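You operate a simulated robot arm through the tools that you are given. There is no shell and no other tool. Be economical: measure what you need, move in short steps, check, and stop when the job is done.

You run a simulated robot arm. Do the job below in one go: nothing can be reset, and whatever is moved stays where it is left.

TASK
Take the bin and put it on the large lid. Then put the can labelled "Wax" from the middle shelf of the store rack on top of the blue wide liner. Then take the marker from the top of the wall table and leave it in the divided box. Then take the wooden tray from the inside of the collar and leave it on the right rollers. Then take the green box on the top of the black table and put it away on the top of the box table. Then take the foam block and put it on top of the cream roll. Then open the dryer drawer. The order counts. Set down upright: bin, can.

Only the result counts: the job must be done as asked and must still hold three seconds after the hand-in. Knocking over, shifting, dropping, spilling or breaking anything else fails it. Lids that push on must go on centred and level and be pressed home; caps that screw on are set level and turned clockwise until they are tight.

THE ROBOT
A 7-joint arm with a fingered hand on a trunk, on a base that drives. Base frame: it is fixed to the floor where the robot stands at the start and does not move with it; the origin is under the middle of the robot, x ahead of it, y to its left, z up. Units: m, rad, N and s.
With the tool pointing down near the work surface it reaches from about 0.1 to 0.38 m from the robot's upright axis, wherever it stands. Its first joint turns from -1.204 to 3.002 rad. Places, roughly: bin (25x22x24 cm) [0.6, -0.2, 0.3]; can [0.5, 0.25, 1]; cream roll (6x6x8 cm) [-4.8, -2.4, 0.7]; divided box (25x13x6 cm) [0.6, 0.4, 1.4]; dryer drawer [0.2, 3.7, 0.9]; foam block (3x3x6 cm) [-3.4, -1.6, 0.8]; green box [-3.25, -1.75, 0.75]; large lid (40x29x1 cm) [0.7, -1.3, 1]; marker (3x3x7 cm) [0.6, -2.6, 0.9]; right rollers [-4.9, -2.6, 0.6]; top of the box table [0.7, 1.3, 0.8]; wide liner (25x17x4 cm) [0.6, 1, 0.4]; wooden tray (30x19x8 cm) [-1.2, -3, 0.6]. Payload 3.4 kg.
The TCP is the grasp point between the finger pads, 0.025 m short of the fingertips. In the tool frame z runs along the fingers and y along their closing line. The gripper opens to 0.088 m. The gripper's body begins 0.029 m behind the TCP. The gripper is a hand of 4 fingers: y runs from the thumb to the fingers, the wrist lies at [-0.013, -0.097, -0.162] in the tool frame, and closing takes about 1.5 s.
Orientation is that of the tool frame in the base frame, as a unit quaternion [w, x, y, z]. With the fingers straight down and the wrist toward the robot, the tool's x, y and z point along [0, 1, 0], [1, 0, 0] and [0, 0, -1] of the base frame.

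THE INTERFACE
- The arm moves only by the tool apply_moves. Its arguments are lists of equal length, an entry for each row: "delta_pos": the shift along the base's x, y, z in units of 500 mm (1.0 is 500 mm), a list of three; "turn": the turn, a rotation vector about the base's x, y, z in units of 45 degrees (1.0 is 45 degrees), a list of three; "jaw": the gripper command, from -1 (shut) to 1 (fully open), values between in proportion. In form: {"delta_pos": [[x, y, z], ...], "turn": [[rx, ry, rz], ...], "jaw": [jaw, ...]}. A call has 1 to 20 rows; each row is the pose to reach, as a shift and turn from the pose commanded when the call began. A call with a number of a shift or a turn outside -1 to 1 is refused whole. Rows are played at 5 a second. More than 0.05 m and 0.15 rad between two rows, or a gripper value outside its range, and nothing of the call is played. A pose out of reach is approached as far as the arm can. The call stops where the force on the tool passes 40 N (or 10 N more than at its start, if that is more) or the arm is blocked; 0.2 s more then pass. Each finger travels about 0.108 m/s and halts on what it meets, pressing with about 30 N; the grip force reading is that of the motor and also rises with nothing between the fingers. The clock runs only during rows and for 0.2 s after the last one: add rows that repeat a pose to give the fingers time. The reply holds the time, the measured pose of the TCP, the force on the tool along the base axes, the opening and the grip force, in the units named above and with some noise, with the torque about the TCP (base axes, N m) and any sound that the robot's microphone picked up, and new pictures: "show" is both (left out), scene, wrist or none.
- Cameras (640 x 400 px; columns grow to the right, rows downward): "scene" is now at [0.1335, 0.0233, 1.4642]; the picture's right is [0.28, -0.96, 0.00], its down [-0.61, -0.18, -0.77] and it looks along [0.74, 0.22, -0.64] (base axes); focal length 214 px, centre (320, 200). "wrist" rides on the gripper at [0.064, -0.083, -0.098] in the tool frame; the picture's right is [-0.62, 0.37, -0.69], its down [-0.71, -0.63, 0.30] and it looks along [-0.32, 0.68, 0.65] (tool axes); focal length 265 px, centre (320, 200). There is no depth. A picture from a camera that has moved, and an enlarged one, comes with that camera's place and axes in the base frame and with its lens.
- raise_lower(by): slides the trunk up (or, below 0, down) by that many m; the arm and the scene camera ride with it, the base frame stays. It gives what a move gives, with no picture.
- base_move(legs): drives the robot by 1 to 6 legs, each [ahead, left, turn to the left] in m, m and rad, along the robot's own axes; the way and the turn of a leg run together, so that a leg with both is an arc; at most 1.5 m and 3.142 rad a leg. The arm and the cameras ride along, it lands a little off, and it stops where it bumps. It gives what a move gives, and a new picture of the scene camera.
- hand_shape(shape): the hand has 4 fingers and takes this shape, open, in about a second: jaw (thumb against the fingers, like two jaws); tri (thumb and two fingers); tip (a fingertip pinch); poke (one finger out to press); point (the index stretched); flat (the hand flat); cup (the hand cupped); fist (a fist). The gripper value then closes the fingers along that shape, each until it touches; the sizes above hold for jaw. It gives what a move gives, with no picture.
- turn_head(pan, tilt): turns the head with the scene camera to pan (to the left, within 1.501 rad either way) and tilt (down, from -0.506 to 1.204), counted from straight ahead of the robot. It gives what a move gives, and a new picture of the scene camera.
- close_up(camera, box): a new picture of the part [left, top, right, bottom] of that camera's present view, enlarged. No time passes.
- job_done(): hands the job in; it is judged then, once.

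Go step by step. Nothing tells you exact positions but the pictures and the camera data: compare them with the known pose of the tool, close in by small moves and look again before you grip or let go. The budget is 196 turns and 260 pictures, counting those below and the enlarged ones. Unless the task says otherwise, let go and move clear before handing in.

The tools are called after ">>>" as name(argument=value, ...) on one line, values as JSON. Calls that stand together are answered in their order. apply_moves: Moves the arm, as the interface text tells. Its arguments: {"type":"object","properties":{"delta_pos":{"type":"array","items":{"type":"array","items":{"type":"number"}}},"turn":{"type":"array","items":{"type":"array","items":{"type":"number"}}},"jaw":{"type":"array","items":{"type":"number"}},"show":{"type":"string","enum":["both","scene","wrist","none"]}},"required":["delta_pos","turn","jaw"]} The other tools are called the same way: raise_lower (by) slides the trunk up or down; hand_shape (shape) gives the hand a shape; base_move (legs) drives the base; turn_head (pan, tilt) turns the head that bears the scene camera; close_up (camera, box) takes an enlarged picture of a part of a camera's view; job_done () hands the job in.

At the start:

```text
time_s: 0.0
position: [0.3784, 0.1146, 0.999]
ee_rot: [0.0, 0.707, 0.707, 0.001]
ft_force: [0.0, 0.4, 0.1]
torque: [-0.02, -0.01, 0.01]
width: 0.0874
finger_force: 0.1
shape: jaw
trunk travel left (down, up): [-0.775, 0.065]
robot x, y, heading: [-0.0016, 0.0011, -0.001]
head pan, tilt: [0.283, 0.689]
```

scene: 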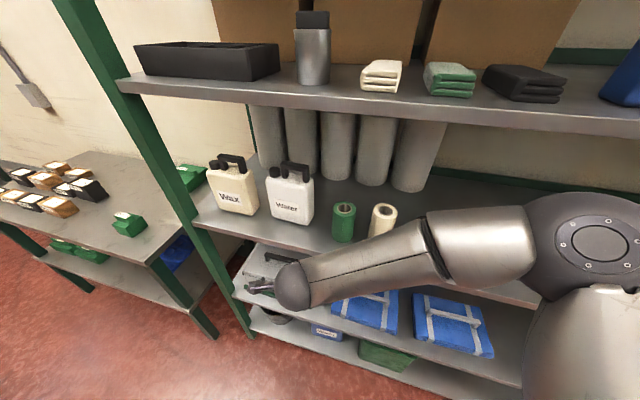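
wrist: 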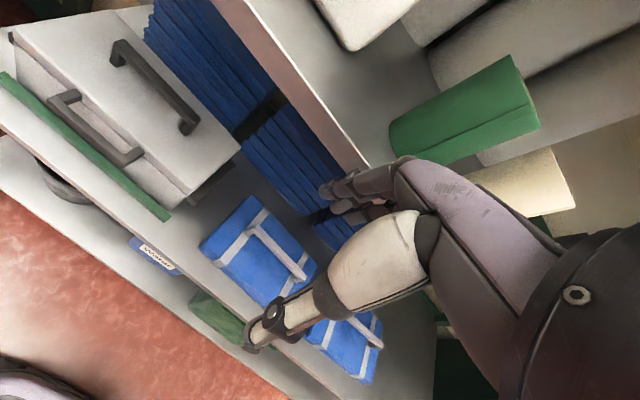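

I see the store rack ahead with the Wax can on the middle shelf. I look toward the bin (low, to the right) and the large lid first.

>>> turn_head(pan=-0.4, tilt=1.0)

>>> turn_head(pan=-1.2, tilt=0.5)

```text
time_s: 1.1
position: [0.3785, 0.1149, 0.9986]
ee_rot: [0.0, 0.707, 0.707, 0.0]
ft_force: [-0.8, -0.1, -0.8]
torque: [0.02, -0.01, -0.02]
width: 0.0877
finger_force: 0.1
shape: jaw
trunk travel left (down, up): [-0.775, 0.065]
robot x, y, heading: [0.0018, 0.0001, 0.003]
head pan, tilt: [-0.4, 1.0]
camera scene: at [0.1158, -0.0276, 1.4399], right [-0.39, -0.92, 0.0], down [-0.78, 0.33, -0.54], along [0.5, -0.21, -0.84], focal length 214 px, centre (320, 200)
```

scene: 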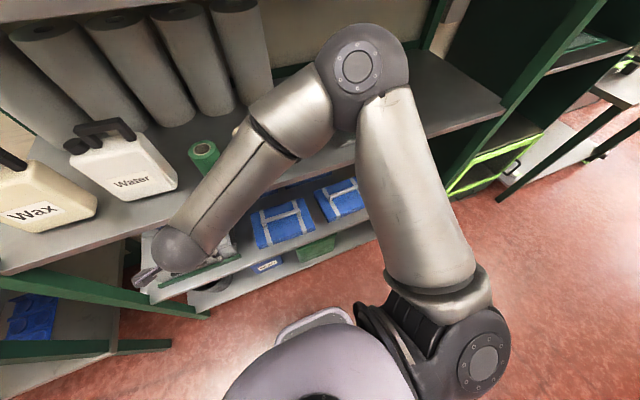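

```text
time_s: 2.2
position: [0.3788, 0.114, 0.9994]
ee_rot: [0.0, 0.707, 0.707, 0.0]
ft_force: [0.3, 0.0, -0.3]
torque: [0.0, 0.0, 0.02]
width: 0.0876
finger_force: 0.0
shape: jaw
trunk travel left (down, up): [-0.775, 0.065]
robot x, y, heading: [-0.0046, -0.0002, 0.004]
head pan, tilt: [-1.201, 0.499]
camera scene: at [0.0846, -0.0853, 1.481], right [-0.93, -0.36, 0.0], down [-0.17, 0.45, -0.88], along [0.32, -0.82, -0.48], focal length 214 px, centre (320, 200)
```

scene: 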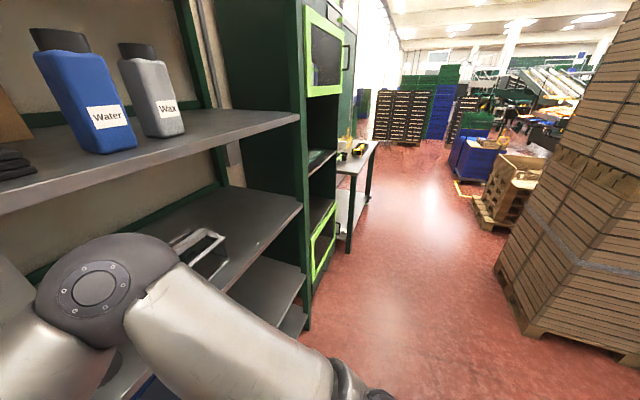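

The arm hides the lower rack. I back off to look at the whole rack.

>>> base_move(legs=[[-0.7, 0, 0]])

>>> turn_head(pan=-0.2, tilt=0.6)

```text
time_s: 6.0
position: [-0.3211, 0.1159, 0.9996]
ee_rot: [0.0, 0.701, 0.713, 0.0]
ft_force: [-0.2, -0.6, -0.6]
torque: [-0.01, 0.01, -0.01]
width: 0.0875
finger_force: 0.0
shape: jaw
trunk travel left (down, up): [-0.775, 0.065]
robot x, y, heading: [-0.6981, -0.0049, 0.015]
head pan, tilt: [-1.201, 0.499]
camera scene: at [-0.6132, -0.0893, 1.481], right [-0.93, -0.38, 0.0], down [-0.18, 0.44, -0.88], along [0.33, -0.81, -0.48], focal length 214 px, centre (320, 200)
```

scene: 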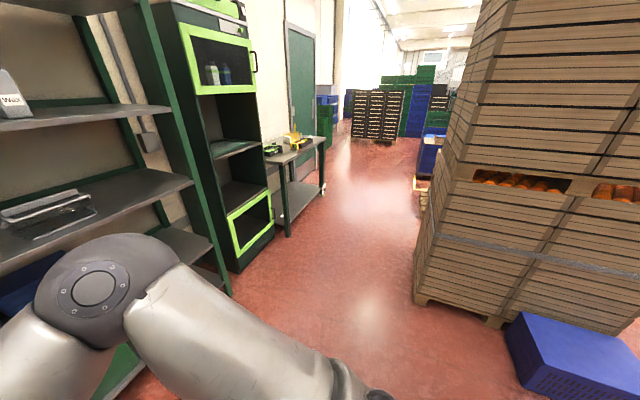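

```text
time_s: 7.3
position: [-0.3202, 0.1152, 0.9991]
ee_rot: [0.001, 0.702, 0.712, -0.001]
ft_force: [-0.3, 0.4, -0.4]
torque: [-0.01, 0.03, 0.0]
width: 0.0873
finger_force: 0.1
shape: jaw
trunk travel left (down, up): [-0.775, 0.065]
robot x, y, heading: [-0.7018, -0.0054, 0.012]
head pan, tilt: [-0.201, 0.6]
camera scene: at [-0.5602, -0.0214, 1.4719], right [-0.19, -0.98, 0.0], down [-0.56, 0.1, -0.83], along [0.81, -0.15, -0.56], focal length 214 px, centre (320, 200)
```

scene: 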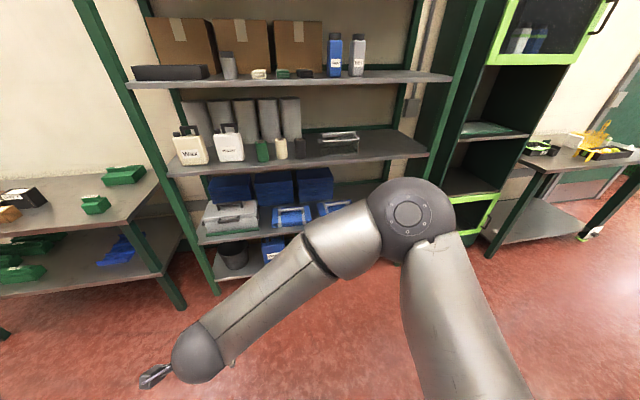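

The bin is behind the arm. I lower the trunk in the clear to see the low shelves.

>>> raise_lower(by=-0.6)

>>> turn_head(pan=0.0, tilt=0.3)

```text
refused: -0.6 is not a number from -0.4 to 0.4
```

```text
time_s: 8.1
position: [-0.3216, 0.1155, 0.9993]
ee_rot: [0.0, 0.702, 0.712, 0.0]
ft_force: [0.1, -0.1, 0.5]
torque: [-0.02, 0.01, -0.01]
width: 0.0875
finger_force: 0.0
shape: jaw
trunk travel left (down, up): [-0.775, 0.065]
robot x, y, heading: [-0.6995, -0.0029, 0.012]
head pan, tilt: [0.0, 0.3]
camera scene: at [-0.5538, -0.0037, 1.4994], right [0.01, -1.0, 0.0], down [-0.3, 0.0, -0.95], along [0.95, 0.01, -0.3], focal length 214 px, centre (320, 200)
```

scene: 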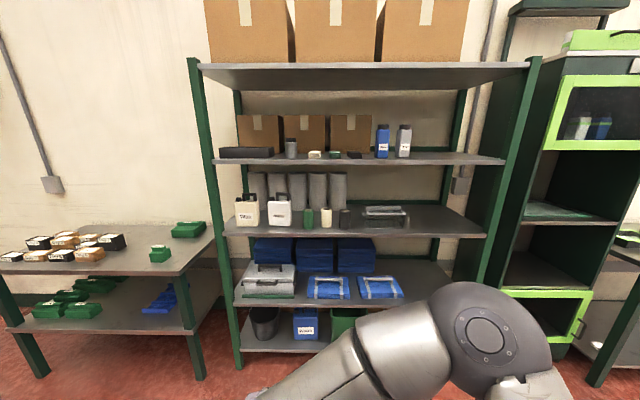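

The bottom shelf holds a dark pail, a blue bin and a green bin. I move to the right and lower to look at it.

>>> raise_lower(by=-0.4)

>>> base_move(legs=[[0, -0.6, 0]])

>>> turn_head(pan=0.5, tilt=0.4)

```text
time_s: 11.9
position: [-0.3217, 0.1152, 0.6004]
ee_rot: [0.0, 0.701, 0.713, -0.001]
ft_force: [-0.6, 0.5, -0.2]
torque: [0.0, 0.0, -0.02]
width: 0.0876
finger_force: 0.2
shape: jaw
trunk travel left (down, up): [-0.375, 0.465]
robot x, y, heading: [-0.7022, -0.0068, 0.015]
head pan, tilt: [0.0, 0.3]
```

```text
time_s: 15.3
position: [-0.3135, -0.4844, 0.5986]
ee_rot: [0.0, 0.704, 0.71, -0.001]
ft_force: [-0.5, 0.8, 0.4]
torque: [-0.03, 0.02, -0.03]
width: 0.0877
finger_force: 0.0
shape: jaw
trunk travel left (down, up): [-0.375, 0.465]
robot x, y, heading: [-0.6885, -0.6019, 0.011]
head pan, tilt: [0.0, 0.3]
camera scene: at [-0.5466, -0.602, 1.0994], right [0.01, -1.0, 0.0], down [-0.3, 0.0, -0.96], along [0.96, 0.01, -0.3], focal length 214 px, centre (320, 200)
```

scene: 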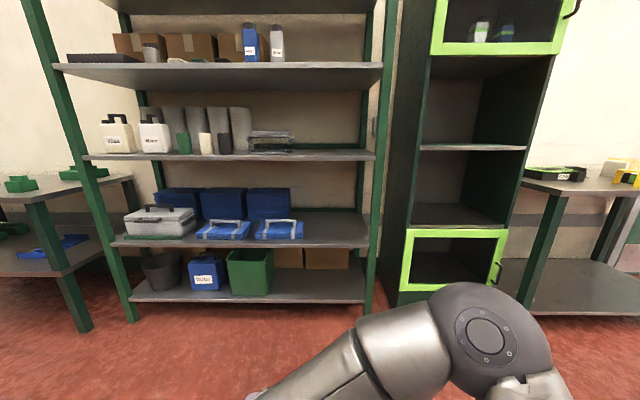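

```text
time_s: 16.2
position: [-0.3132, -0.4836, 0.5997]
ee_rot: [0.0, 0.704, 0.71, 0.0]
ft_force: [0.3, 0.0, 0.2]
torque: [-0.01, -0.01, -0.03]
width: 0.0876
finger_force: 0.0
shape: jaw
trunk travel left (down, up): [-0.375, 0.465]
robot x, y, heading: [-0.6914, -0.6074, 0.013]
head pan, tilt: [0.499, 0.4]
camera scene: at [-0.559, -0.5577, 1.0902], right [0.49, -0.87, 0.0], down [-0.34, -0.19, -0.92], along [0.81, 0.45, -0.39], focal length 214 px, centre (320, 200)
```

scene: 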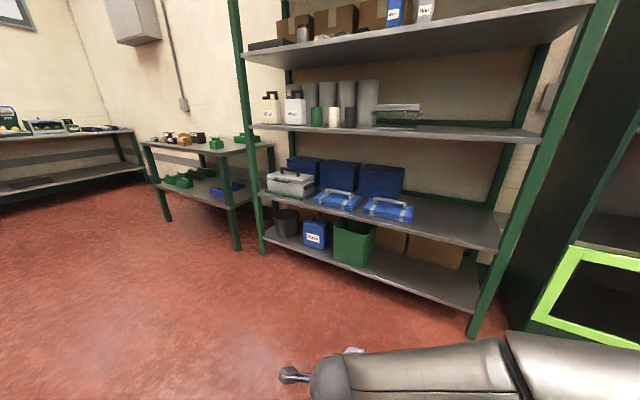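

I see a green open bin on the bottom shelf. I zoom in on it and on the cabinet shelf with the lid.

>>> close_up(camera="scene", box=[260, 180, 420, 280])

>>> turn_head(pan=-0.6, tilt=0.0)

```text
4.00 times, centred on (340, 230) of scene
camera zoom: at [-0.559, -0.5577, 1.0902], right [0.49, -0.87, 0.0], down [-0.34, -0.19, -0.92], along [0.81, 0.45, -0.39], focal length 858 px, centre (240, 80)
```

zoom: 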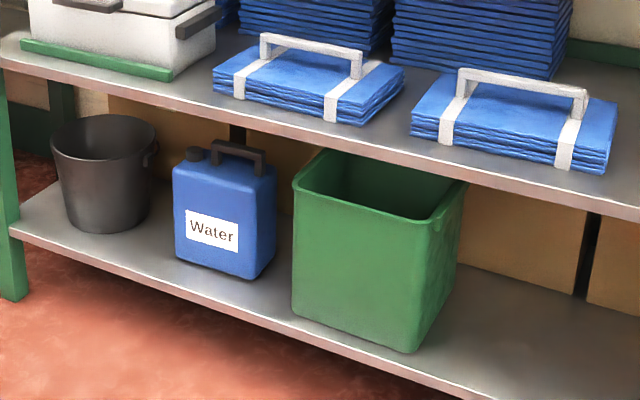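

```text
time_s: 17.6
position: [-0.3135, -0.4844, 0.5995]
ee_rot: [0.0, 0.704, 0.71, 0.0]
ft_force: [0.3, 0.6, -0.3]
torque: [-0.01, 0.01, 0.03]
width: 0.0876
finger_force: 0.1
shape: jaw
trunk travel left (down, up): [-0.375, 0.465]
robot x, y, heading: [-0.6895, -0.603, 0.008]
head pan, tilt: [-0.6, 0.0]
camera scene: at [-0.5652, -0.6529, 1.1271], right [-0.56, -0.83, 0.0], down [0.0, 0.0, -1.0], along [0.83, -0.56, 0.0], focal length 214 px, centre (320, 200)
```

scene: 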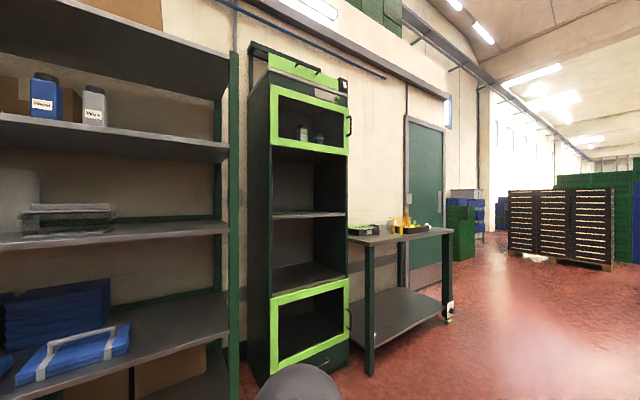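

The bin is an open green box about at x 0.50–0.75, y −0.29…−0.07, rim z≈0.42, with the shelf above at 0.52. There is too little headroom, so I will hook its front wall and draw it partly out first. I drive up in line with it.

>>> base_move(legs=[[0, 0.3, 0], [0.6, 0, 0]])

>>> raise_lower(by=-0.1)

>>> turn_head(pan=0.1, tilt=0.8)

```text
time_s: 22.6
position: [0.2852, -0.1944, 0.5989]
ee_rot: [0.0, 0.707, 0.707, 0.0]
ft_force: [0.5, 0.6, 0.5]
torque: [0.04, -0.01, 0.01]
width: 0.0877
finger_force: 0.1
shape: jaw
trunk travel left (down, up): [-0.375, 0.465]
robot x, y, heading: [-0.0931, -0.3085, 0.002]
head pan, tilt: [-0.6, 0.0]
camera scene: at [0.0324, -0.3593, 1.1271], right [-0.57, -0.82, 0.0], down [0.0, 0.0, -1.0], along [0.82, -0.57, 0.0], focal length 214 px, centre (320, 200)
```

scene: 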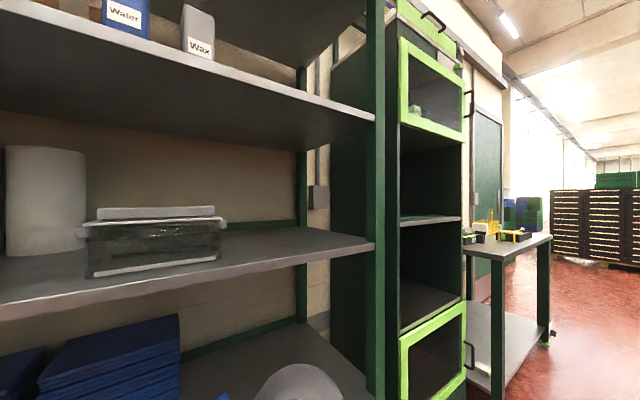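

```text
time_s: 23.9
position: [0.2851, -0.1935, 0.4998]
ee_rot: [0.001, 0.707, 0.707, 0.0]
ft_force: [-0.1, 0.9, -0.5]
torque: [0.01, 0.03, 0.03]
width: 0.0874
finger_force: 0.1
shape: jaw
trunk travel left (down, up): [-0.275, 0.565]
robot x, y, heading: [-0.0922, -0.3051, -0.001]
head pan, tilt: [-0.6, 0.0]
```

```text
time_s: 25.0
position: [0.286, -0.1933, 0.4992]
ee_rot: [0.0, 0.706, 0.708, 0.0]
ft_force: [-0.2, 0.3, -0.2]
torque: [0.0, -0.01, -0.01]
width: 0.0877
finger_force: 0.0
shape: jaw
trunk travel left (down, up): [-0.275, 0.565]
robot x, y, heading: [-0.0944, -0.3081, 0.002]
head pan, tilt: [0.099, 0.799]
camera scene: at [0.0384, -0.3005, 0.9551], right [0.1, -1.0, 0.0], down [-0.71, -0.07, -0.7], along [0.69, 0.07, -0.72], focal length 214 px, centre (320, 200)
```

scene: 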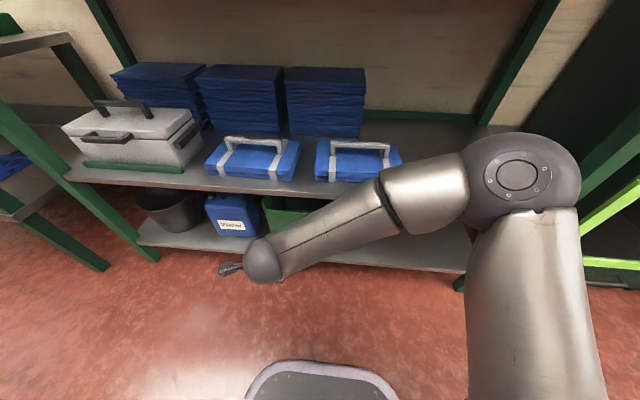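

I tilt the fingers forward 45° in front of the shelf, keeping clear.

>>> apply_moves(delta_pos=[[0, 0, 0], [0, 0, 0], [0, 0, 0], [0, 0, 0], [0, 0, 0], [0, 0, 0]], turn=[[0, -0.17, 0], [0, -0.34, 0], [0, -0.51, 0], [0, -0.68, 0], [0, -0.85, 0], [0, -1, 0]], jaw=[1, 1, 1, 1, 1, 1])

```text
time_s: 26.4
position: [0.2959, -0.1997, 0.5097]
ee_rot: [0.262, 0.67, 0.636, 0.279]
ft_force: [-0.2, 0.7, -0.2]
torque: [0.01, -0.01, 0.01]
width: 0.0875
finger_force: 0.0
shape: jaw
trunk travel left (down, up): [-0.275, 0.565]
robot x, y, heading: [-0.096, -0.3102, 0.001]
head pan, tilt: [0.099, 0.799]
camera scene: at [0.0382, -0.3004, 0.9551], right [0.1, -1.0, 0.0], down [-0.71, -0.07, -0.7], along [0.69, 0.07, -0.72], focal length 214 px, centre (320, 200)
camera wrist: at [0.1689, -0.13, 0.5231], right [-0.25, -0.64, 0.73], down [-0.26, -0.68, -0.69], along [0.93, -0.36, 0.01], focal length 265 px, centre (320, 200)
```

scene: 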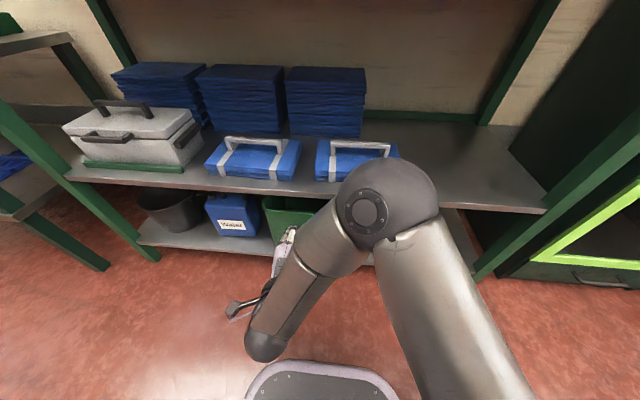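
wrist: 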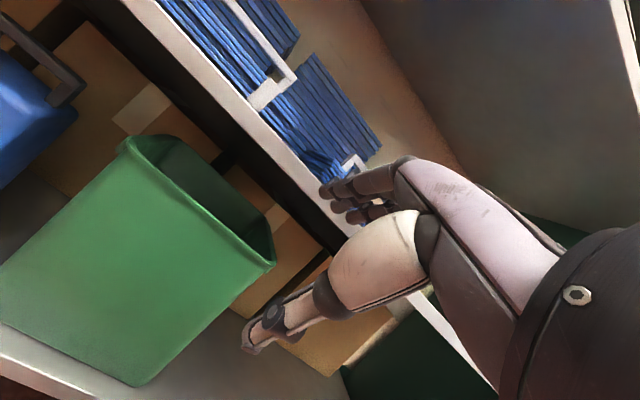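

The bin's rim is confirmed at x≈0.50, z≈0.415. I move the open hand up to just before the front wall and look.

>>> apply_moves(delta_pos=[[0.06, 0.01, -0.03], [0.12, 0.02, -0.07], [0.18, 0.03, -0.11], [0.24, 0.04, -0.15], [0.28, 0.05, -0.15], [0.28, 0.05, -0.15]], turn=[[0, 0, 0], [0, 0, 0], [0, 0, 0], [0, 0, 0], [0, 0, 0], [0, 0, 0]], jaw=[1, 1, 1, 1, 1, 1])

```text
time_s: 27.8
position: [0.4268, -0.1671, 0.4253]
ee_rot: [0.27, 0.653, 0.653, 0.271]
ft_force: [-1.0, 0.1, -0.5]
torque: [0.0, -0.03, -0.02]
width: 0.0874
finger_force: 0.0
shape: jaw
trunk travel left (down, up): [-0.275, 0.565]
robot x, y, heading: [-0.0946, -0.3088, 0.001]
head pan, tilt: [0.099, 0.799]
camera scene: at [0.0384, -0.3004, 0.9551], right [0.1, -1.0, 0.0], down [-0.71, -0.07, -0.7], along [0.69, 0.07, -0.72], focal length 214 px, centre (320, 200)
camera wrist: at [0.2964, -0.1019, 0.4361], right [-0.23, -0.62, 0.75], down [-0.23, -0.71, -0.66], along [0.95, -0.32, 0.02], focal length 265 px, centre (320, 200)
```

scene: 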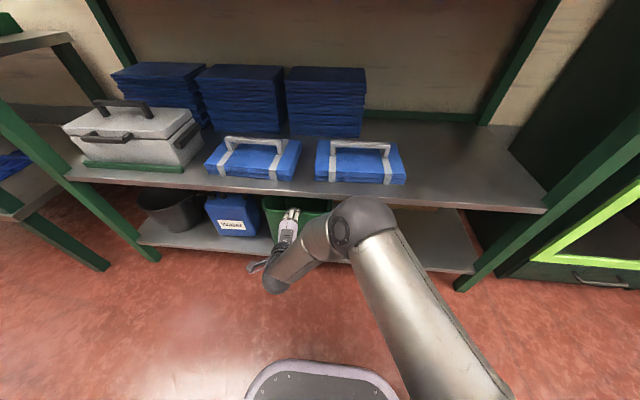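
wrist: 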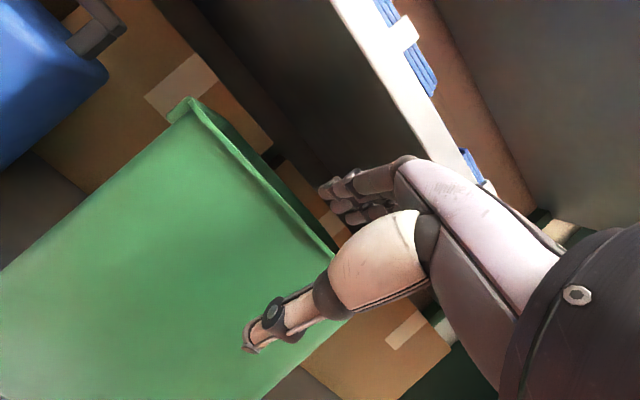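

Aligned. I go forward in small steps with the fingers above the rim.

>>> apply_moves(delta_pos=[[0.04, 0, 0.01], [0.08, 0, 0.012], [0.12, 0, 0.012], [0.12, 0, 0.012]], turn=[[0, 0, 0], [0, 0, 0], [0, 0, 0], [0, 0, 0]], jaw=[1, 1, 1, 1])

```text
time_s: 28.8
position: [0.4863, -0.1686, 0.4312]
ee_rot: [0.271, 0.654, 0.653, 0.27]
ft_force: [0.2, 0.9, 0.4]
torque: [0.01, 0.02, -0.01]
width: 0.0877
finger_force: 0.0
shape: jaw
trunk travel left (down, up): [-0.275, 0.565]
robot x, y, heading: [-0.095, -0.3083, 0.002]
head pan, tilt: [0.099, 0.799]
camera scene: at [0.0384, -0.3004, 0.9551], right [0.1, -1.0, 0.0], down [-0.71, -0.07, -0.7], along [0.69, 0.07, -0.72], focal length 214 px, centre (320, 200)
camera wrist: at [0.357, -0.1023, 0.442], right [-0.23, -0.62, 0.75], down [-0.23, -0.71, -0.66], along [0.95, -0.32, 0.02], focal length 265 px, centre (320, 200)
```

scene: 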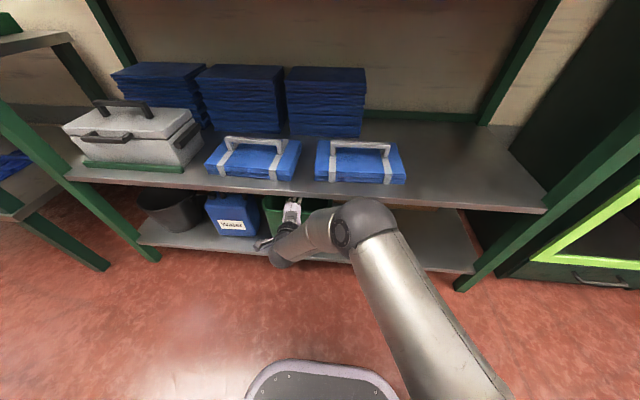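
wrist: 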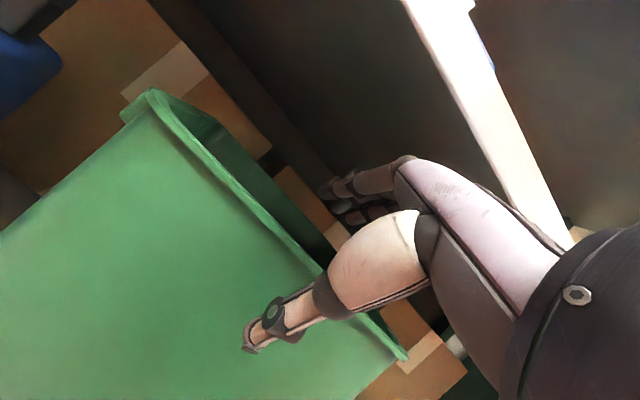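

Fingers are over the inside, thumb outside. A bit further, then close.

>>> apply_moves(delta_pos=[[0.03, 0, -0.005], [0.04, 0, -0.01], [0.04, 0, -0.01], [0.04, 0, -0.01], [0.04, 0, -0.01], [0.04, 0, -0.01], [0.04, 0, -0.01], [0.04, 0, -0.01], [0.04, 0, -0.01], [0.04, 0, -0.01], [0.04, 0, -0.01]], turn=[[0, 0, 0], [0, 0, 0], [0, 0, 0], [0, 0, 0], [0, 0, 0], [0, 0, 0], [0, 0, 0], [0, 0, 0], [0, 0, 0], [0, 0, 0], [0, 0, 0]], jaw=[1, 1, 0, -1, -1, -1, -1, -1, -1, -1, -1])

```text
time_s: 31.2
position: [0.5044, -0.1687, 0.4264]
ee_rot: [0.27, 0.654, 0.653, 0.27]
ft_force: [-0.3, 0.0, -3.0]
torque: [-0.01, 0.39, 0.01]
width: 0.0097
finger_force: 29.4
shape: jaw
trunk travel left (down, up): [-0.275, 0.565]
robot x, y, heading: [-0.0913, -0.3099, 0.001]
head pan, tilt: [0.099, 0.799]
camera scene: at [0.0388, -0.3003, 0.955], right [0.1, -1.0, 0.0], down [-0.71, -0.07, -0.7], along [0.69, 0.07, -0.72], focal length 214 px, centre (320, 200)
camera wrist: at [0.3763, -0.1021, 0.4367], right [-0.23, -0.62, 0.75], down [-0.23, -0.71, -0.66], along [0.95, -0.32, 0.02], focal length 265 px, centre (320, 200)
```

scene: 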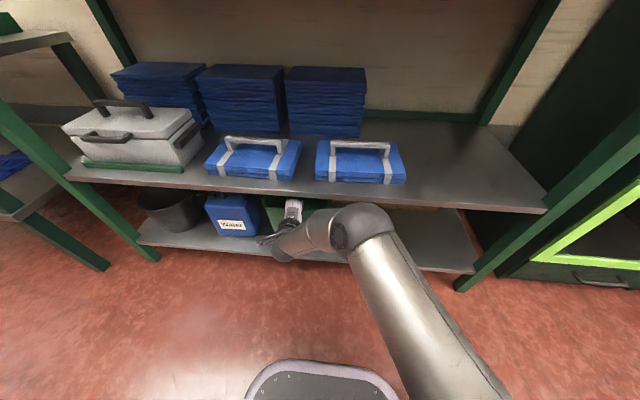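
wrist: 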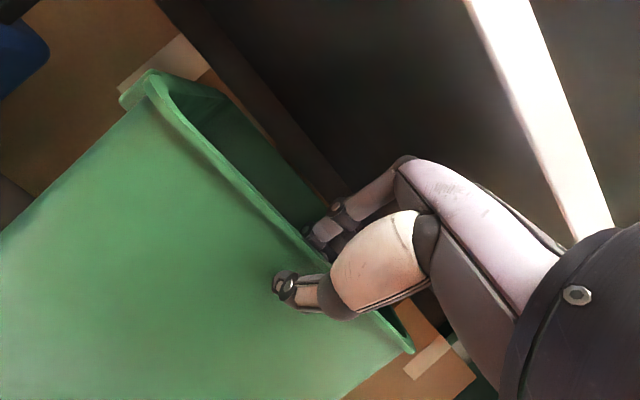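

The wall is pinched. I draw the bin forward by about 9 cm, slightly unloaded.

>>> apply_moves(delta_pos=[[-0.03, 0, 0.004], [-0.06, 0, 0.004], [-0.09, 0, 0.004], [-0.12, 0, 0.004], [-0.15, 0, 0.004], [-0.18, 0, 0.004], [-0.18, 0, 0]], turn=[[0, 0, 0], [0, 0, 0], [0, 0, 0], [0, 0, 0], [0, 0, 0], [0, 0, 0], [0, 0, 0]], jaw=[-1, -1, -1, -1, -1, -1, -1])

```text
time_s: 32.8
position: [0.4159, -0.1688, 0.4262]
ee_rot: [0.27, 0.654, 0.653, 0.27]
ft_force: [-0.5, -0.5, -2.6]
torque: [-0.01, 0.39, 0.02]
width: 0.0095
finger_force: 29.4
shape: jaw
trunk travel left (down, up): [-0.275, 0.565]
robot x, y, heading: [-0.0928, -0.3097, 0.004]
head pan, tilt: [0.099, 0.799]
camera scene: at [0.0388, -0.3003, 0.955], right [0.1, -1.0, 0.0], down [-0.71, -0.07, -0.7], along [0.69, 0.07, -0.72], focal length 214 px, centre (320, 200)
camera wrist: at [0.2865, -0.1036, 0.4369], right [-0.23, -0.62, 0.75], down [-0.23, -0.71, -0.66], along [0.95, -0.32, 0.02], focal length 265 px, centre (320, 200)
```

scene: 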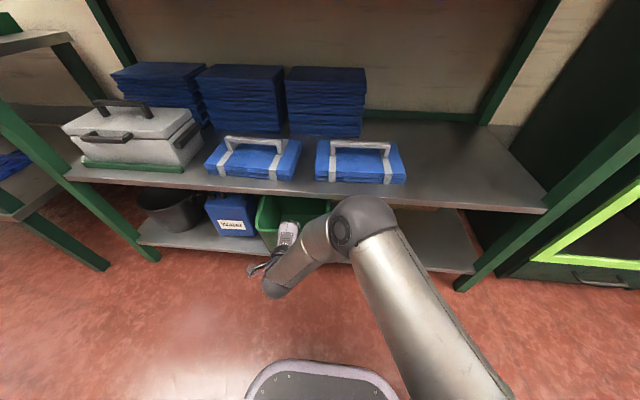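
wrist: 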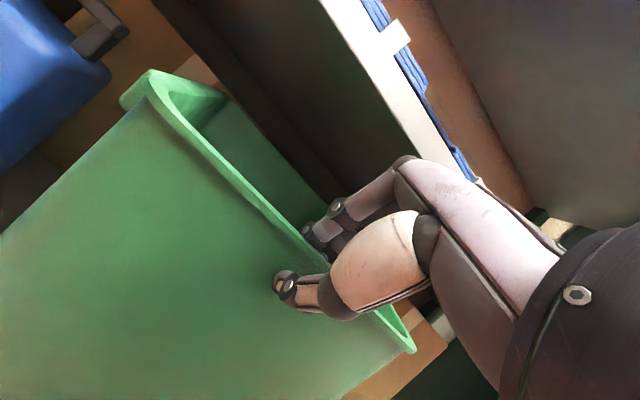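

The tool carries about 3 N with matching torque, so the bin seems light. I try a small lift and look.

>>> apply_moves(delta_pos=[[0, 0, 0.03], [0, 0, 0.06], [0, 0, 0.06]], turn=[[0, 0, 0], [0, 0, 0], [0, 0, 0]], jaw=[-1, -1, -1])

```text
time_s: 33.6
position: [0.4167, -0.1675, 0.4563]
ee_rot: [0.27, 0.653, 0.654, 0.27]
ft_force: [0.6, 0.2, -3.7]
torque: [0.04, 0.41, 0.02]
width: 0.0094
finger_force: 30.4
shape: jaw
trunk travel left (down, up): [-0.275, 0.565]
robot x, y, heading: [-0.0915, -0.31, -0.0]
head pan, tilt: [0.099, 0.799]
camera scene: at [0.0388, -0.3003, 0.955], right [0.1, -1.0, 0.0], down [-0.71, -0.07, -0.7], along [0.69, 0.07, -0.72], focal length 214 px, centre (320, 200)
camera wrist: at [0.2866, -0.1027, 0.466], right [-0.23, -0.62, 0.75], down [-0.23, -0.71, -0.66], along [0.95, -0.32, 0.02], focal length 265 px, centre (320, 200)
```

scene: 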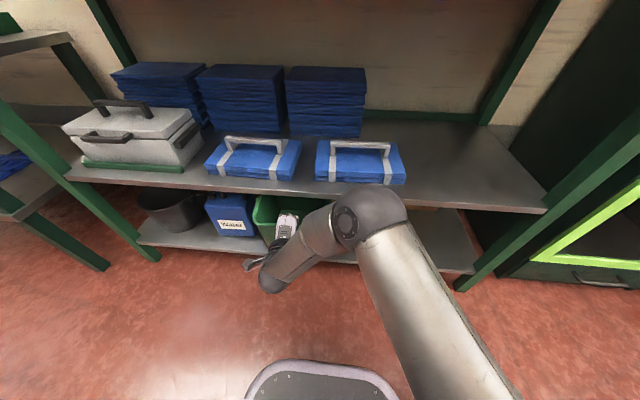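
wrist: 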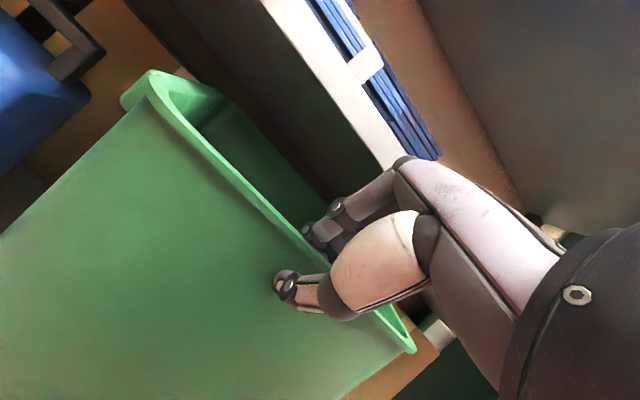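

The bin is held firmly. I drive straight back out of the rack.

>>> base_move(legs=[[-0.6, 0, 0]])

>>> raise_lower(by=0.4)

>>> raise_lower(by=0.165)

>>> base_move(legs=[[0, -1.05, 0]])

>>> turn_head(pan=0.0, tilt=0.4)

```text
time_s: 37.0
position: [-0.1713, -0.1697, 0.455]
ee_rot: [0.271, 0.656, 0.651, 0.27]
ft_force: [-0.2, 0.8, -2.9]
torque: [0.03, 0.37, 0.02]
width: 0.0093
finger_force: 29.6
shape: jaw
trunk travel left (down, up): [-0.275, 0.565]
robot x, y, heading: [-0.683, -0.3034, -0.007]
head pan, tilt: [0.099, 0.799]
camera scene: at [-0.5502, -0.2987, 0.955], right [0.09, -1.0, 0.0], down [-0.71, -0.07, -0.7], along [0.69, 0.06, -0.72], focal length 214 px, centre (320, 200)
```

scene: 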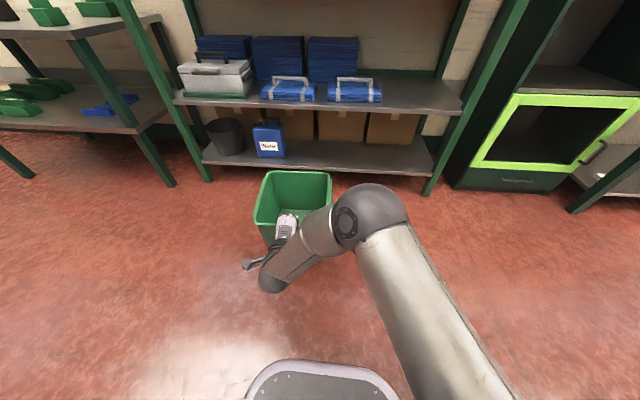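

```text
time_s: 40.8
position: [-0.1724, -0.1688, 0.855]
ee_rot: [0.271, 0.656, 0.651, 0.269]
ft_force: [0.0, -0.6, -2.2]
torque: [0.04, 0.37, 0.03]
width: 0.0094
finger_force: 30.0
shape: jaw
trunk travel left (down, up): [-0.675, 0.165]
robot x, y, heading: [-0.6796, -0.3063, -0.007]
head pan, tilt: [0.099, 0.799]
```

```text
time_s: 42.7
position: [-0.1716, -0.1684, 1.0202]
ee_rot: [0.271, 0.656, 0.651, 0.269]
ft_force: [0.6, 0.7, -3.3]
torque: [-0.01, 0.43, 0.0]
width: 0.0093
finger_force: 29.9
shape: jaw
trunk travel left (down, up): [-0.84, 0.0]
robot x, y, heading: [-0.685, -0.3033, -0.007]
head pan, tilt: [0.099, 0.799]
```

```text
time_s: 47.2
position: [-0.1467, -1.0888, 1.018]
ee_rot: [0.287, 0.701, 0.603, 0.249]
ft_force: [0.6, -0.7, -2.8]
torque: [0.08, 0.39, 0.02]
width: 0.0089
finger_force: 30.2
shape: jaw
trunk travel left (down, up): [-0.84, 0.0]
robot x, y, heading: [-0.6717, -1.15, -0.152]
head pan, tilt: [0.099, 0.799]
stopped in leg 1: the robot was blocked; the commanded pose is now the measured one
camera scene: at [-0.5379, -1.1645, 1.52], right [-0.05, -1.0, 0.0], down [-0.72, 0.04, -0.7], along [0.7, -0.04, -0.72], focal length 214 px, centre (320, 200)
```

scene: 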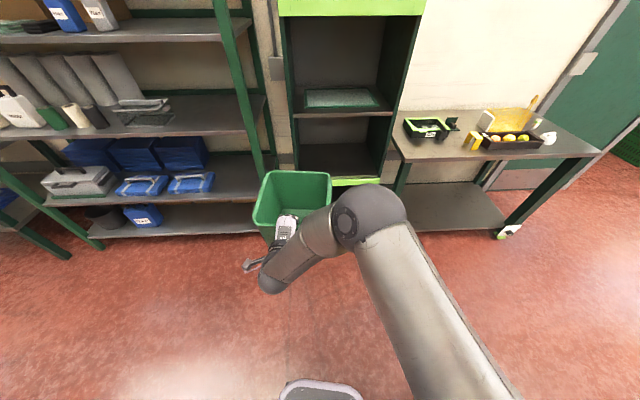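

```text
time_s: 48.0
position: [-0.146, -1.0873, 1.0183]
ee_rot: [0.288, 0.7, 0.604, 0.249]
ft_force: [0.5, -0.4, -3.2]
torque: [0.09, 0.43, 0.05]
width: 0.0092
finger_force: 30.2
shape: jaw
trunk travel left (down, up): [-0.84, 0.0]
robot x, y, heading: [-0.6699, -1.15, -0.153]
head pan, tilt: [0.0, 0.4]
camera scene: at [-0.527, -1.1722, 1.555], right [-0.15, -0.99, 0.0], down [-0.39, 0.06, -0.92], along [0.91, -0.14, -0.39], focal length 214 px, centre (320, 200)
```

scene: 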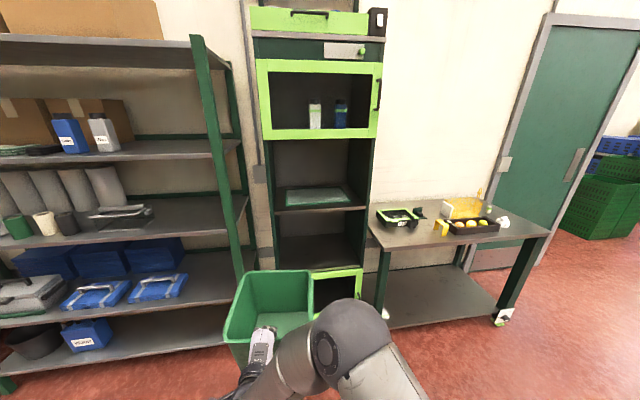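

The base bumped something on its right; I look there before going on.

>>> turn_head(pan=-1.45, tilt=0.8)

```text
time_s: 49.6
position: [-0.1468, -1.0872, 1.0193]
ee_rot: [0.288, 0.701, 0.603, 0.249]
ft_force: [0.6, 0.1, -2.8]
torque: [0.09, 0.39, 0.01]
width: 0.0089
finger_force: 30.1
shape: jaw
trunk travel left (down, up): [-0.84, 0.0]
robot x, y, heading: [-0.6697, -1.1509, -0.155]
head pan, tilt: [-1.45, 0.799]
camera scene: at [-0.6208, -1.2389, 1.52], right [-1.0, 0.03, 0.0], down [0.02, 0.72, -0.7], along [-0.02, -0.7, -0.72], focal length 214 px, centre (320, 200)
```

scene: 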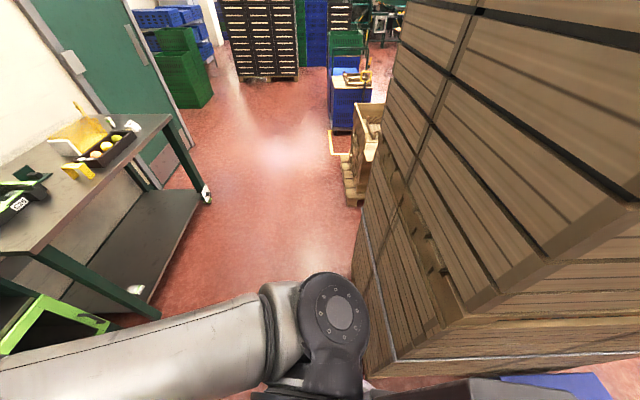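

The stack is large and unmoved. I zoom in on the lid in the cabinet.

>>> turn_head(pan=0.0, tilt=0.4)

>>> close_up(camera="scene", box=[230, 120, 390, 220])

```text
time_s: 51.2
position: [-0.1452, -1.0886, 1.0188]
ee_rot: [0.288, 0.7, 0.603, 0.25]
ft_force: [0.1, -0.3, -4.3]
torque: [0.1, 0.37, 0.02]
width: 0.009
finger_force: 30.5
shape: jaw
trunk travel left (down, up): [-0.84, 0.0]
robot x, y, heading: [-0.6696, -1.155, -0.149]
head pan, tilt: [0.0, 0.4]
camera scene: at [-0.5267, -1.1725, 1.5551], right [-0.15, -0.99, 0.0], down [-0.39, 0.06, -0.92], along [0.91, -0.14, -0.39], focal length 214 px, centre (320, 200)
```

scene: 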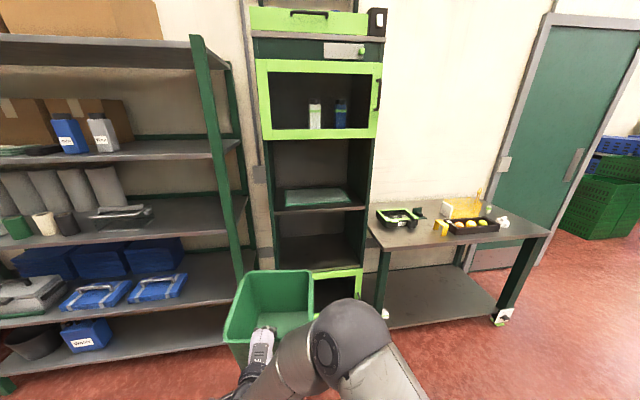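

```text
4.00 times, centred on (310, 170) of scene
camera zoom: at [-0.5267, -1.1725, 1.5551], right [-0.15, -0.99, 0.0], down [-0.39, 0.06, -0.92], along [0.91, -0.14, -0.39], focal length 858 px, centre (360, 320)
```

zoom: 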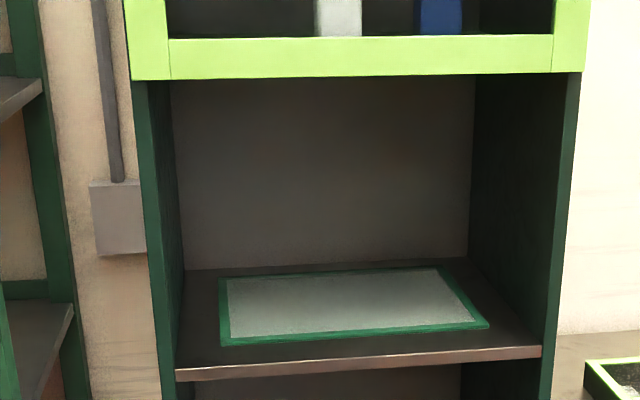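

The lid is centred near (0.76, −1.34), top z≈1.04. I straighten the base, move out of the stack's way and in line with the cabinet, then lift the bin.

>>> base_move(legs=[[0.25, 0, 0], [0, 0, 0.15], [0, -0.29, 0]])

>>> apply_moves(delta_pos=[[0, 0, 0.08], [0, 0, 0.16], [0, 0, 0.24], [0, 0, 0.32], [0, 0, 0.4], [0, 0, 0.48], [0, 0, 0.56], [0, 0, 0.6], [0, 0, 0.6]], turn=[[0, 0, 0], [0, 0, 0], [0, 0, 0], [0, 0, 0], [0, 0, 0], [0, 0, 0], [0, 0, 0], [0, 0, 0], [0, 0, 0]], jaw=[-1, -1, -1, -1, -1, -1, -1, -1, -1])

```text
time_s: 55.2
position: [0.0849, -1.3412, 1.0183]
ee_rot: [0.27, 0.655, 0.652, 0.269]
ft_force: [0.4, -0.6, -3.7]
torque: [0.04, 0.41, -0.01]
width: 0.0092
finger_force: 29.9
shape: jaw
trunk travel left (down, up): [-0.84, 0.0]
robot x, y, heading: [-0.4244, -1.4797, -0.007]
head pan, tilt: [0.0, 0.4]
camera scene: at [-0.279, -1.4803, 1.5551], right [-0.01, -1.0, 0.0], down [-0.39, 0.0, -0.92], along [0.92, -0.01, -0.39], focal length 214 px, centre (320, 200)
```

scene: 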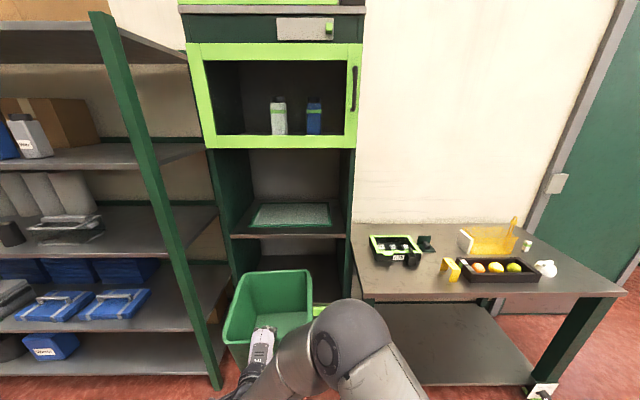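

```text
time_s: 57.2
position: [0.0858, -1.3414, 1.3212]
ee_rot: [0.27, 0.655, 0.652, 0.27]
ft_force: [0.5, 0.1, -4.1]
torque: [-0.01, 0.42, 0.02]
width: 0.0088
finger_force: 30.2
shape: jaw
trunk travel left (down, up): [-0.84, 0.0]
robot x, y, heading: [-0.4232, -1.4782, -0.008]
head pan, tilt: [0.0, 0.4]
camera scene: at [-0.2788, -1.48, 1.5551], right [-0.01, -1.0, 0.0], down [-0.39, 0.0, -0.92], along [0.92, -0.01, -0.39], focal length 214 px, centre (320, 200)
camera wrist: at [-0.0442, -1.2755, 1.3317], right [-0.23, -0.62, 0.75], down [-0.24, -0.71, -0.66], along [0.94, -0.33, 0.02], focal length 265 px, centre (320, 200)
```

scene: 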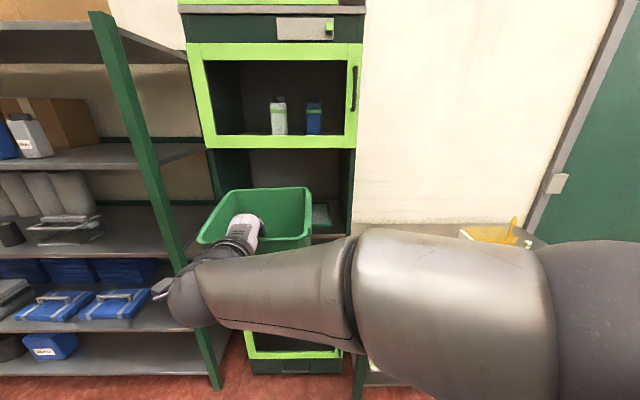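
wrist: 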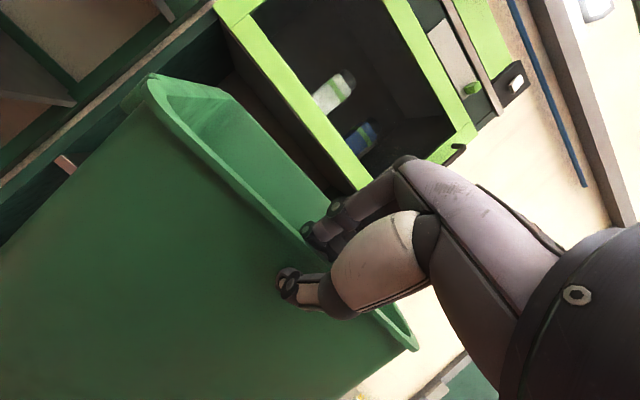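

The bin is high enough. I drive ahead into the cabinet opening most of the way.

>>> base_move(legs=[[0.4, 0, 0.007]])

>>> apply_moves(delta_pos=[[0, 0, 0]], turn=[[0, 0, 0]], jaw=[-1], show="wrist")

```text
time_s: 59.7
position: [0.4791, -1.336, 1.3202]
ee_rot: [0.268, 0.651, 0.656, 0.271]
ft_force: [0.3, -0.1, -2.6]
torque: [-0.01, 0.37, 0.01]
width: 0.009
finger_force: 30.2
shape: jaw
trunk travel left (down, up): [-0.84, 0.0]
robot x, y, heading: [-0.0269, -1.4802, 0.007]
head pan, tilt: [0.0, 0.4]
camera scene: at [0.1169, -1.479, 1.5551], right [0.0, -1.0, 0.0], down [-0.39, 0.0, -0.92], along [0.92, 0.0, -0.39], focal length 214 px, centre (320, 200)
```

scene: 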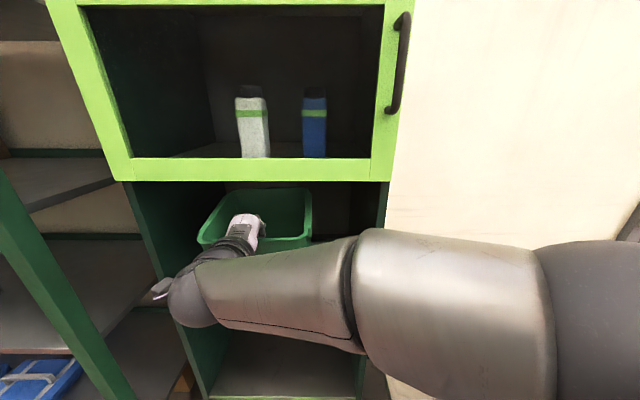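

```text
time_s: 60.1
position: [0.4787, -1.3363, 1.3192]
ee_rot: [0.269, 0.651, 0.656, 0.271]
ft_force: [0.0, 0.8, -3.4]
torque: [0.04, 0.38, 0.01]
width: 0.0091
finger_force: 30.2
shape: jaw
trunk travel left (down, up): [-0.84, 0.0]
robot x, y, heading: [-0.028, -1.4802, 0.004]
head pan, tilt: [0.0, 0.4]
camera wrist: at [0.3486, -1.2716, 1.3312], right [-0.22, -0.62, 0.75], down [-0.23, -0.72, -0.66], along [0.95, -0.32, 0.02], focal length 265 px, centre (320, 200)
```

wrist: 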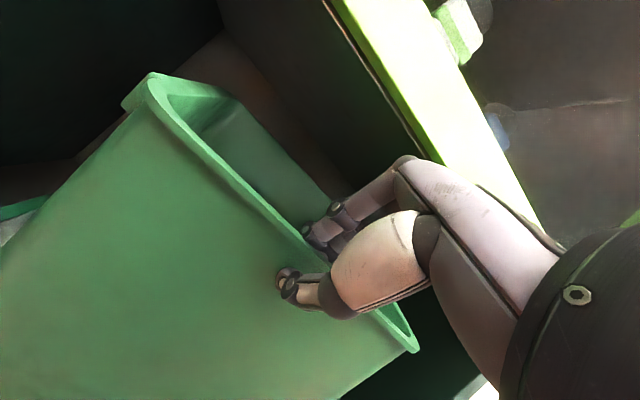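

All clear. I carry the bin in by arm over the lid.

>>> apply_moves(delta_pos=[[0.08, -0.005, 0], [0.16, -0.01, 0], [0.24, -0.016, 0], [0.314, -0.018, 0], [0.314, -0.018, 0]], turn=[[0, 0, 0], [0, 0, 0], [0, 0, 0], [0, 0, 0], [0, 0, 0]], jaw=[-1, -1, -1, -1, -1])

```text
time_s: 61.3
position: [0.6352, -1.3451, 1.3198]
ee_rot: [0.268, 0.65, 0.657, 0.271]
ft_force: [-1.0, -0.3, -3.7]
torque: [0.02, 0.4, 0.02]
width: 0.0089
finger_force: 29.7
shape: jaw
trunk travel left (down, up): [-0.84, 0.0]
robot x, y, heading: [-0.0245, -1.4829, 0.003]
head pan, tilt: [0.0, 0.4]
camera scene: at [0.1157, -1.4792, 1.5552], right [0.0, -1.0, 0.0], down [-0.39, 0.0, -0.92], along [0.92, 0.0, -0.39], focal length 214 px, centre (320, 200)
camera wrist: at [0.5055, -1.2808, 1.3307], right [-0.22, -0.62, 0.75], down [-0.23, -0.72, -0.66], along [0.95, -0.32, 0.02], focal length 265 px, centre (320, 200)
```

scene: 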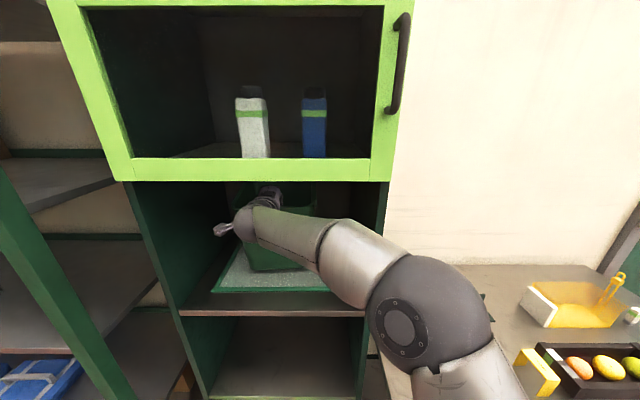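
wrist: 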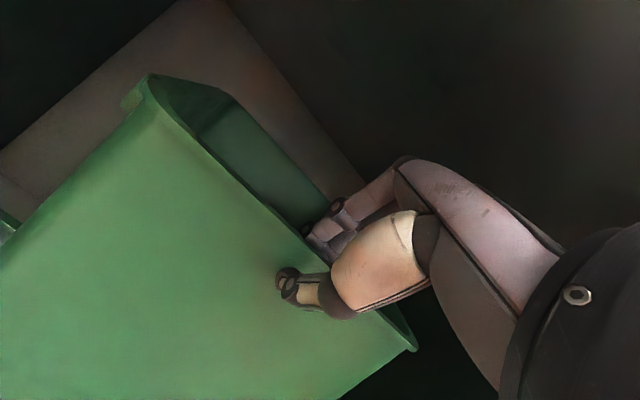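

The bin is over the lid. I lower gently, watching the force.

>>> apply_moves(delta_pos=[[0, 0, -0.02], [0, 0, -0.04], [0, 0, -0.05], [0, 0, -0.056], [0, 0, -0.056]], turn=[[0, 0, 0], [0, 0, 0], [0, 0, 0], [0, 0, 0], [0, 0, 0]], jaw=[-1, -1, -1, -1, -1], show="scene")

```text
time_s: 62.5
position: [0.6361, -1.3442, 1.2909]
ee_rot: [0.268, 0.651, 0.656, 0.271]
ft_force: [0.9, 0.7, -1.9]
torque: [0.01, 0.39, 0.04]
width: 0.0087
finger_force: 29.7
shape: jaw
trunk travel left (down, up): [-0.84, 0.0]
robot x, y, heading: [-0.0282, -1.4846, 0.007]
head pan, tilt: [0.0, 0.4]
camera scene: at [0.1173, -1.4791, 1.5551], right [0.0, -1.0, 0.0], down [-0.39, 0.0, -0.92], along [0.92, 0.0, -0.39], focal length 214 px, centre (320, 200)
```

scene: 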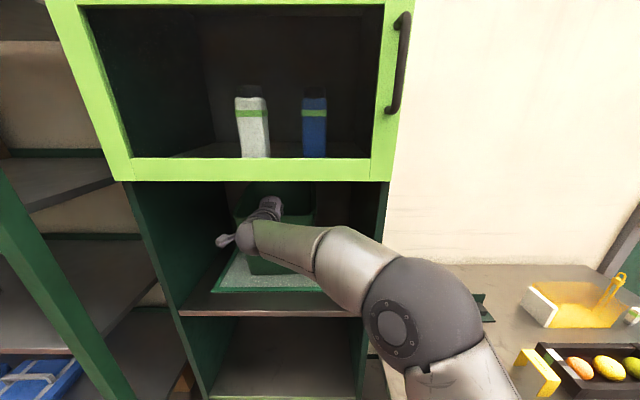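

>>> apply_moves(delta_pos=[[0, 0, -0.006], [0, 0, -0.012], [0, 0, -0.018], [0, 0, -0.018]], turn=[[0, 0, 0], [0, 0, 0], [0, 0, 0], [0, 0, 0]], jaw=[-1, -1, -1, -1], show="none")

>>> close_up(camera="scene", box=[180, 180, 340, 320])

```text
time_s: 63.5
position: [0.6333, -1.3463, 1.2868]
ee_rot: [0.27, 0.651, 0.655, 0.273]
ft_force: [-2.2, -1.1, 11.8]
torque: [0.09, 0.39, 0.01]
width: 0.0087
finger_force: 30.1
shape: jaw
trunk travel left (down, up): [-0.84, 0.0]
robot x, y, heading: [-0.0297, -1.4768, 0.006]
head pan, tilt: [0.0, 0.4]
```

```text
2.86 times, centred on (260, 250) of scene
camera zoom: at [0.1127, -1.4801, 1.5557], right [0.0, -1.0, 0.0], down [-0.39, 0.0, -0.92], along [0.92, 0.0, -0.39], focal length 613 px, centre (491, 57)
```

zoom: 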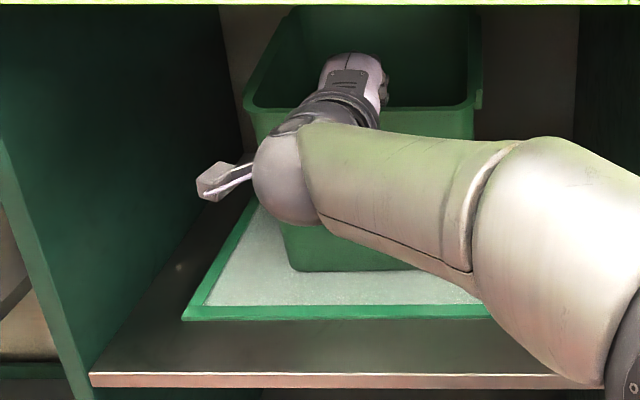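

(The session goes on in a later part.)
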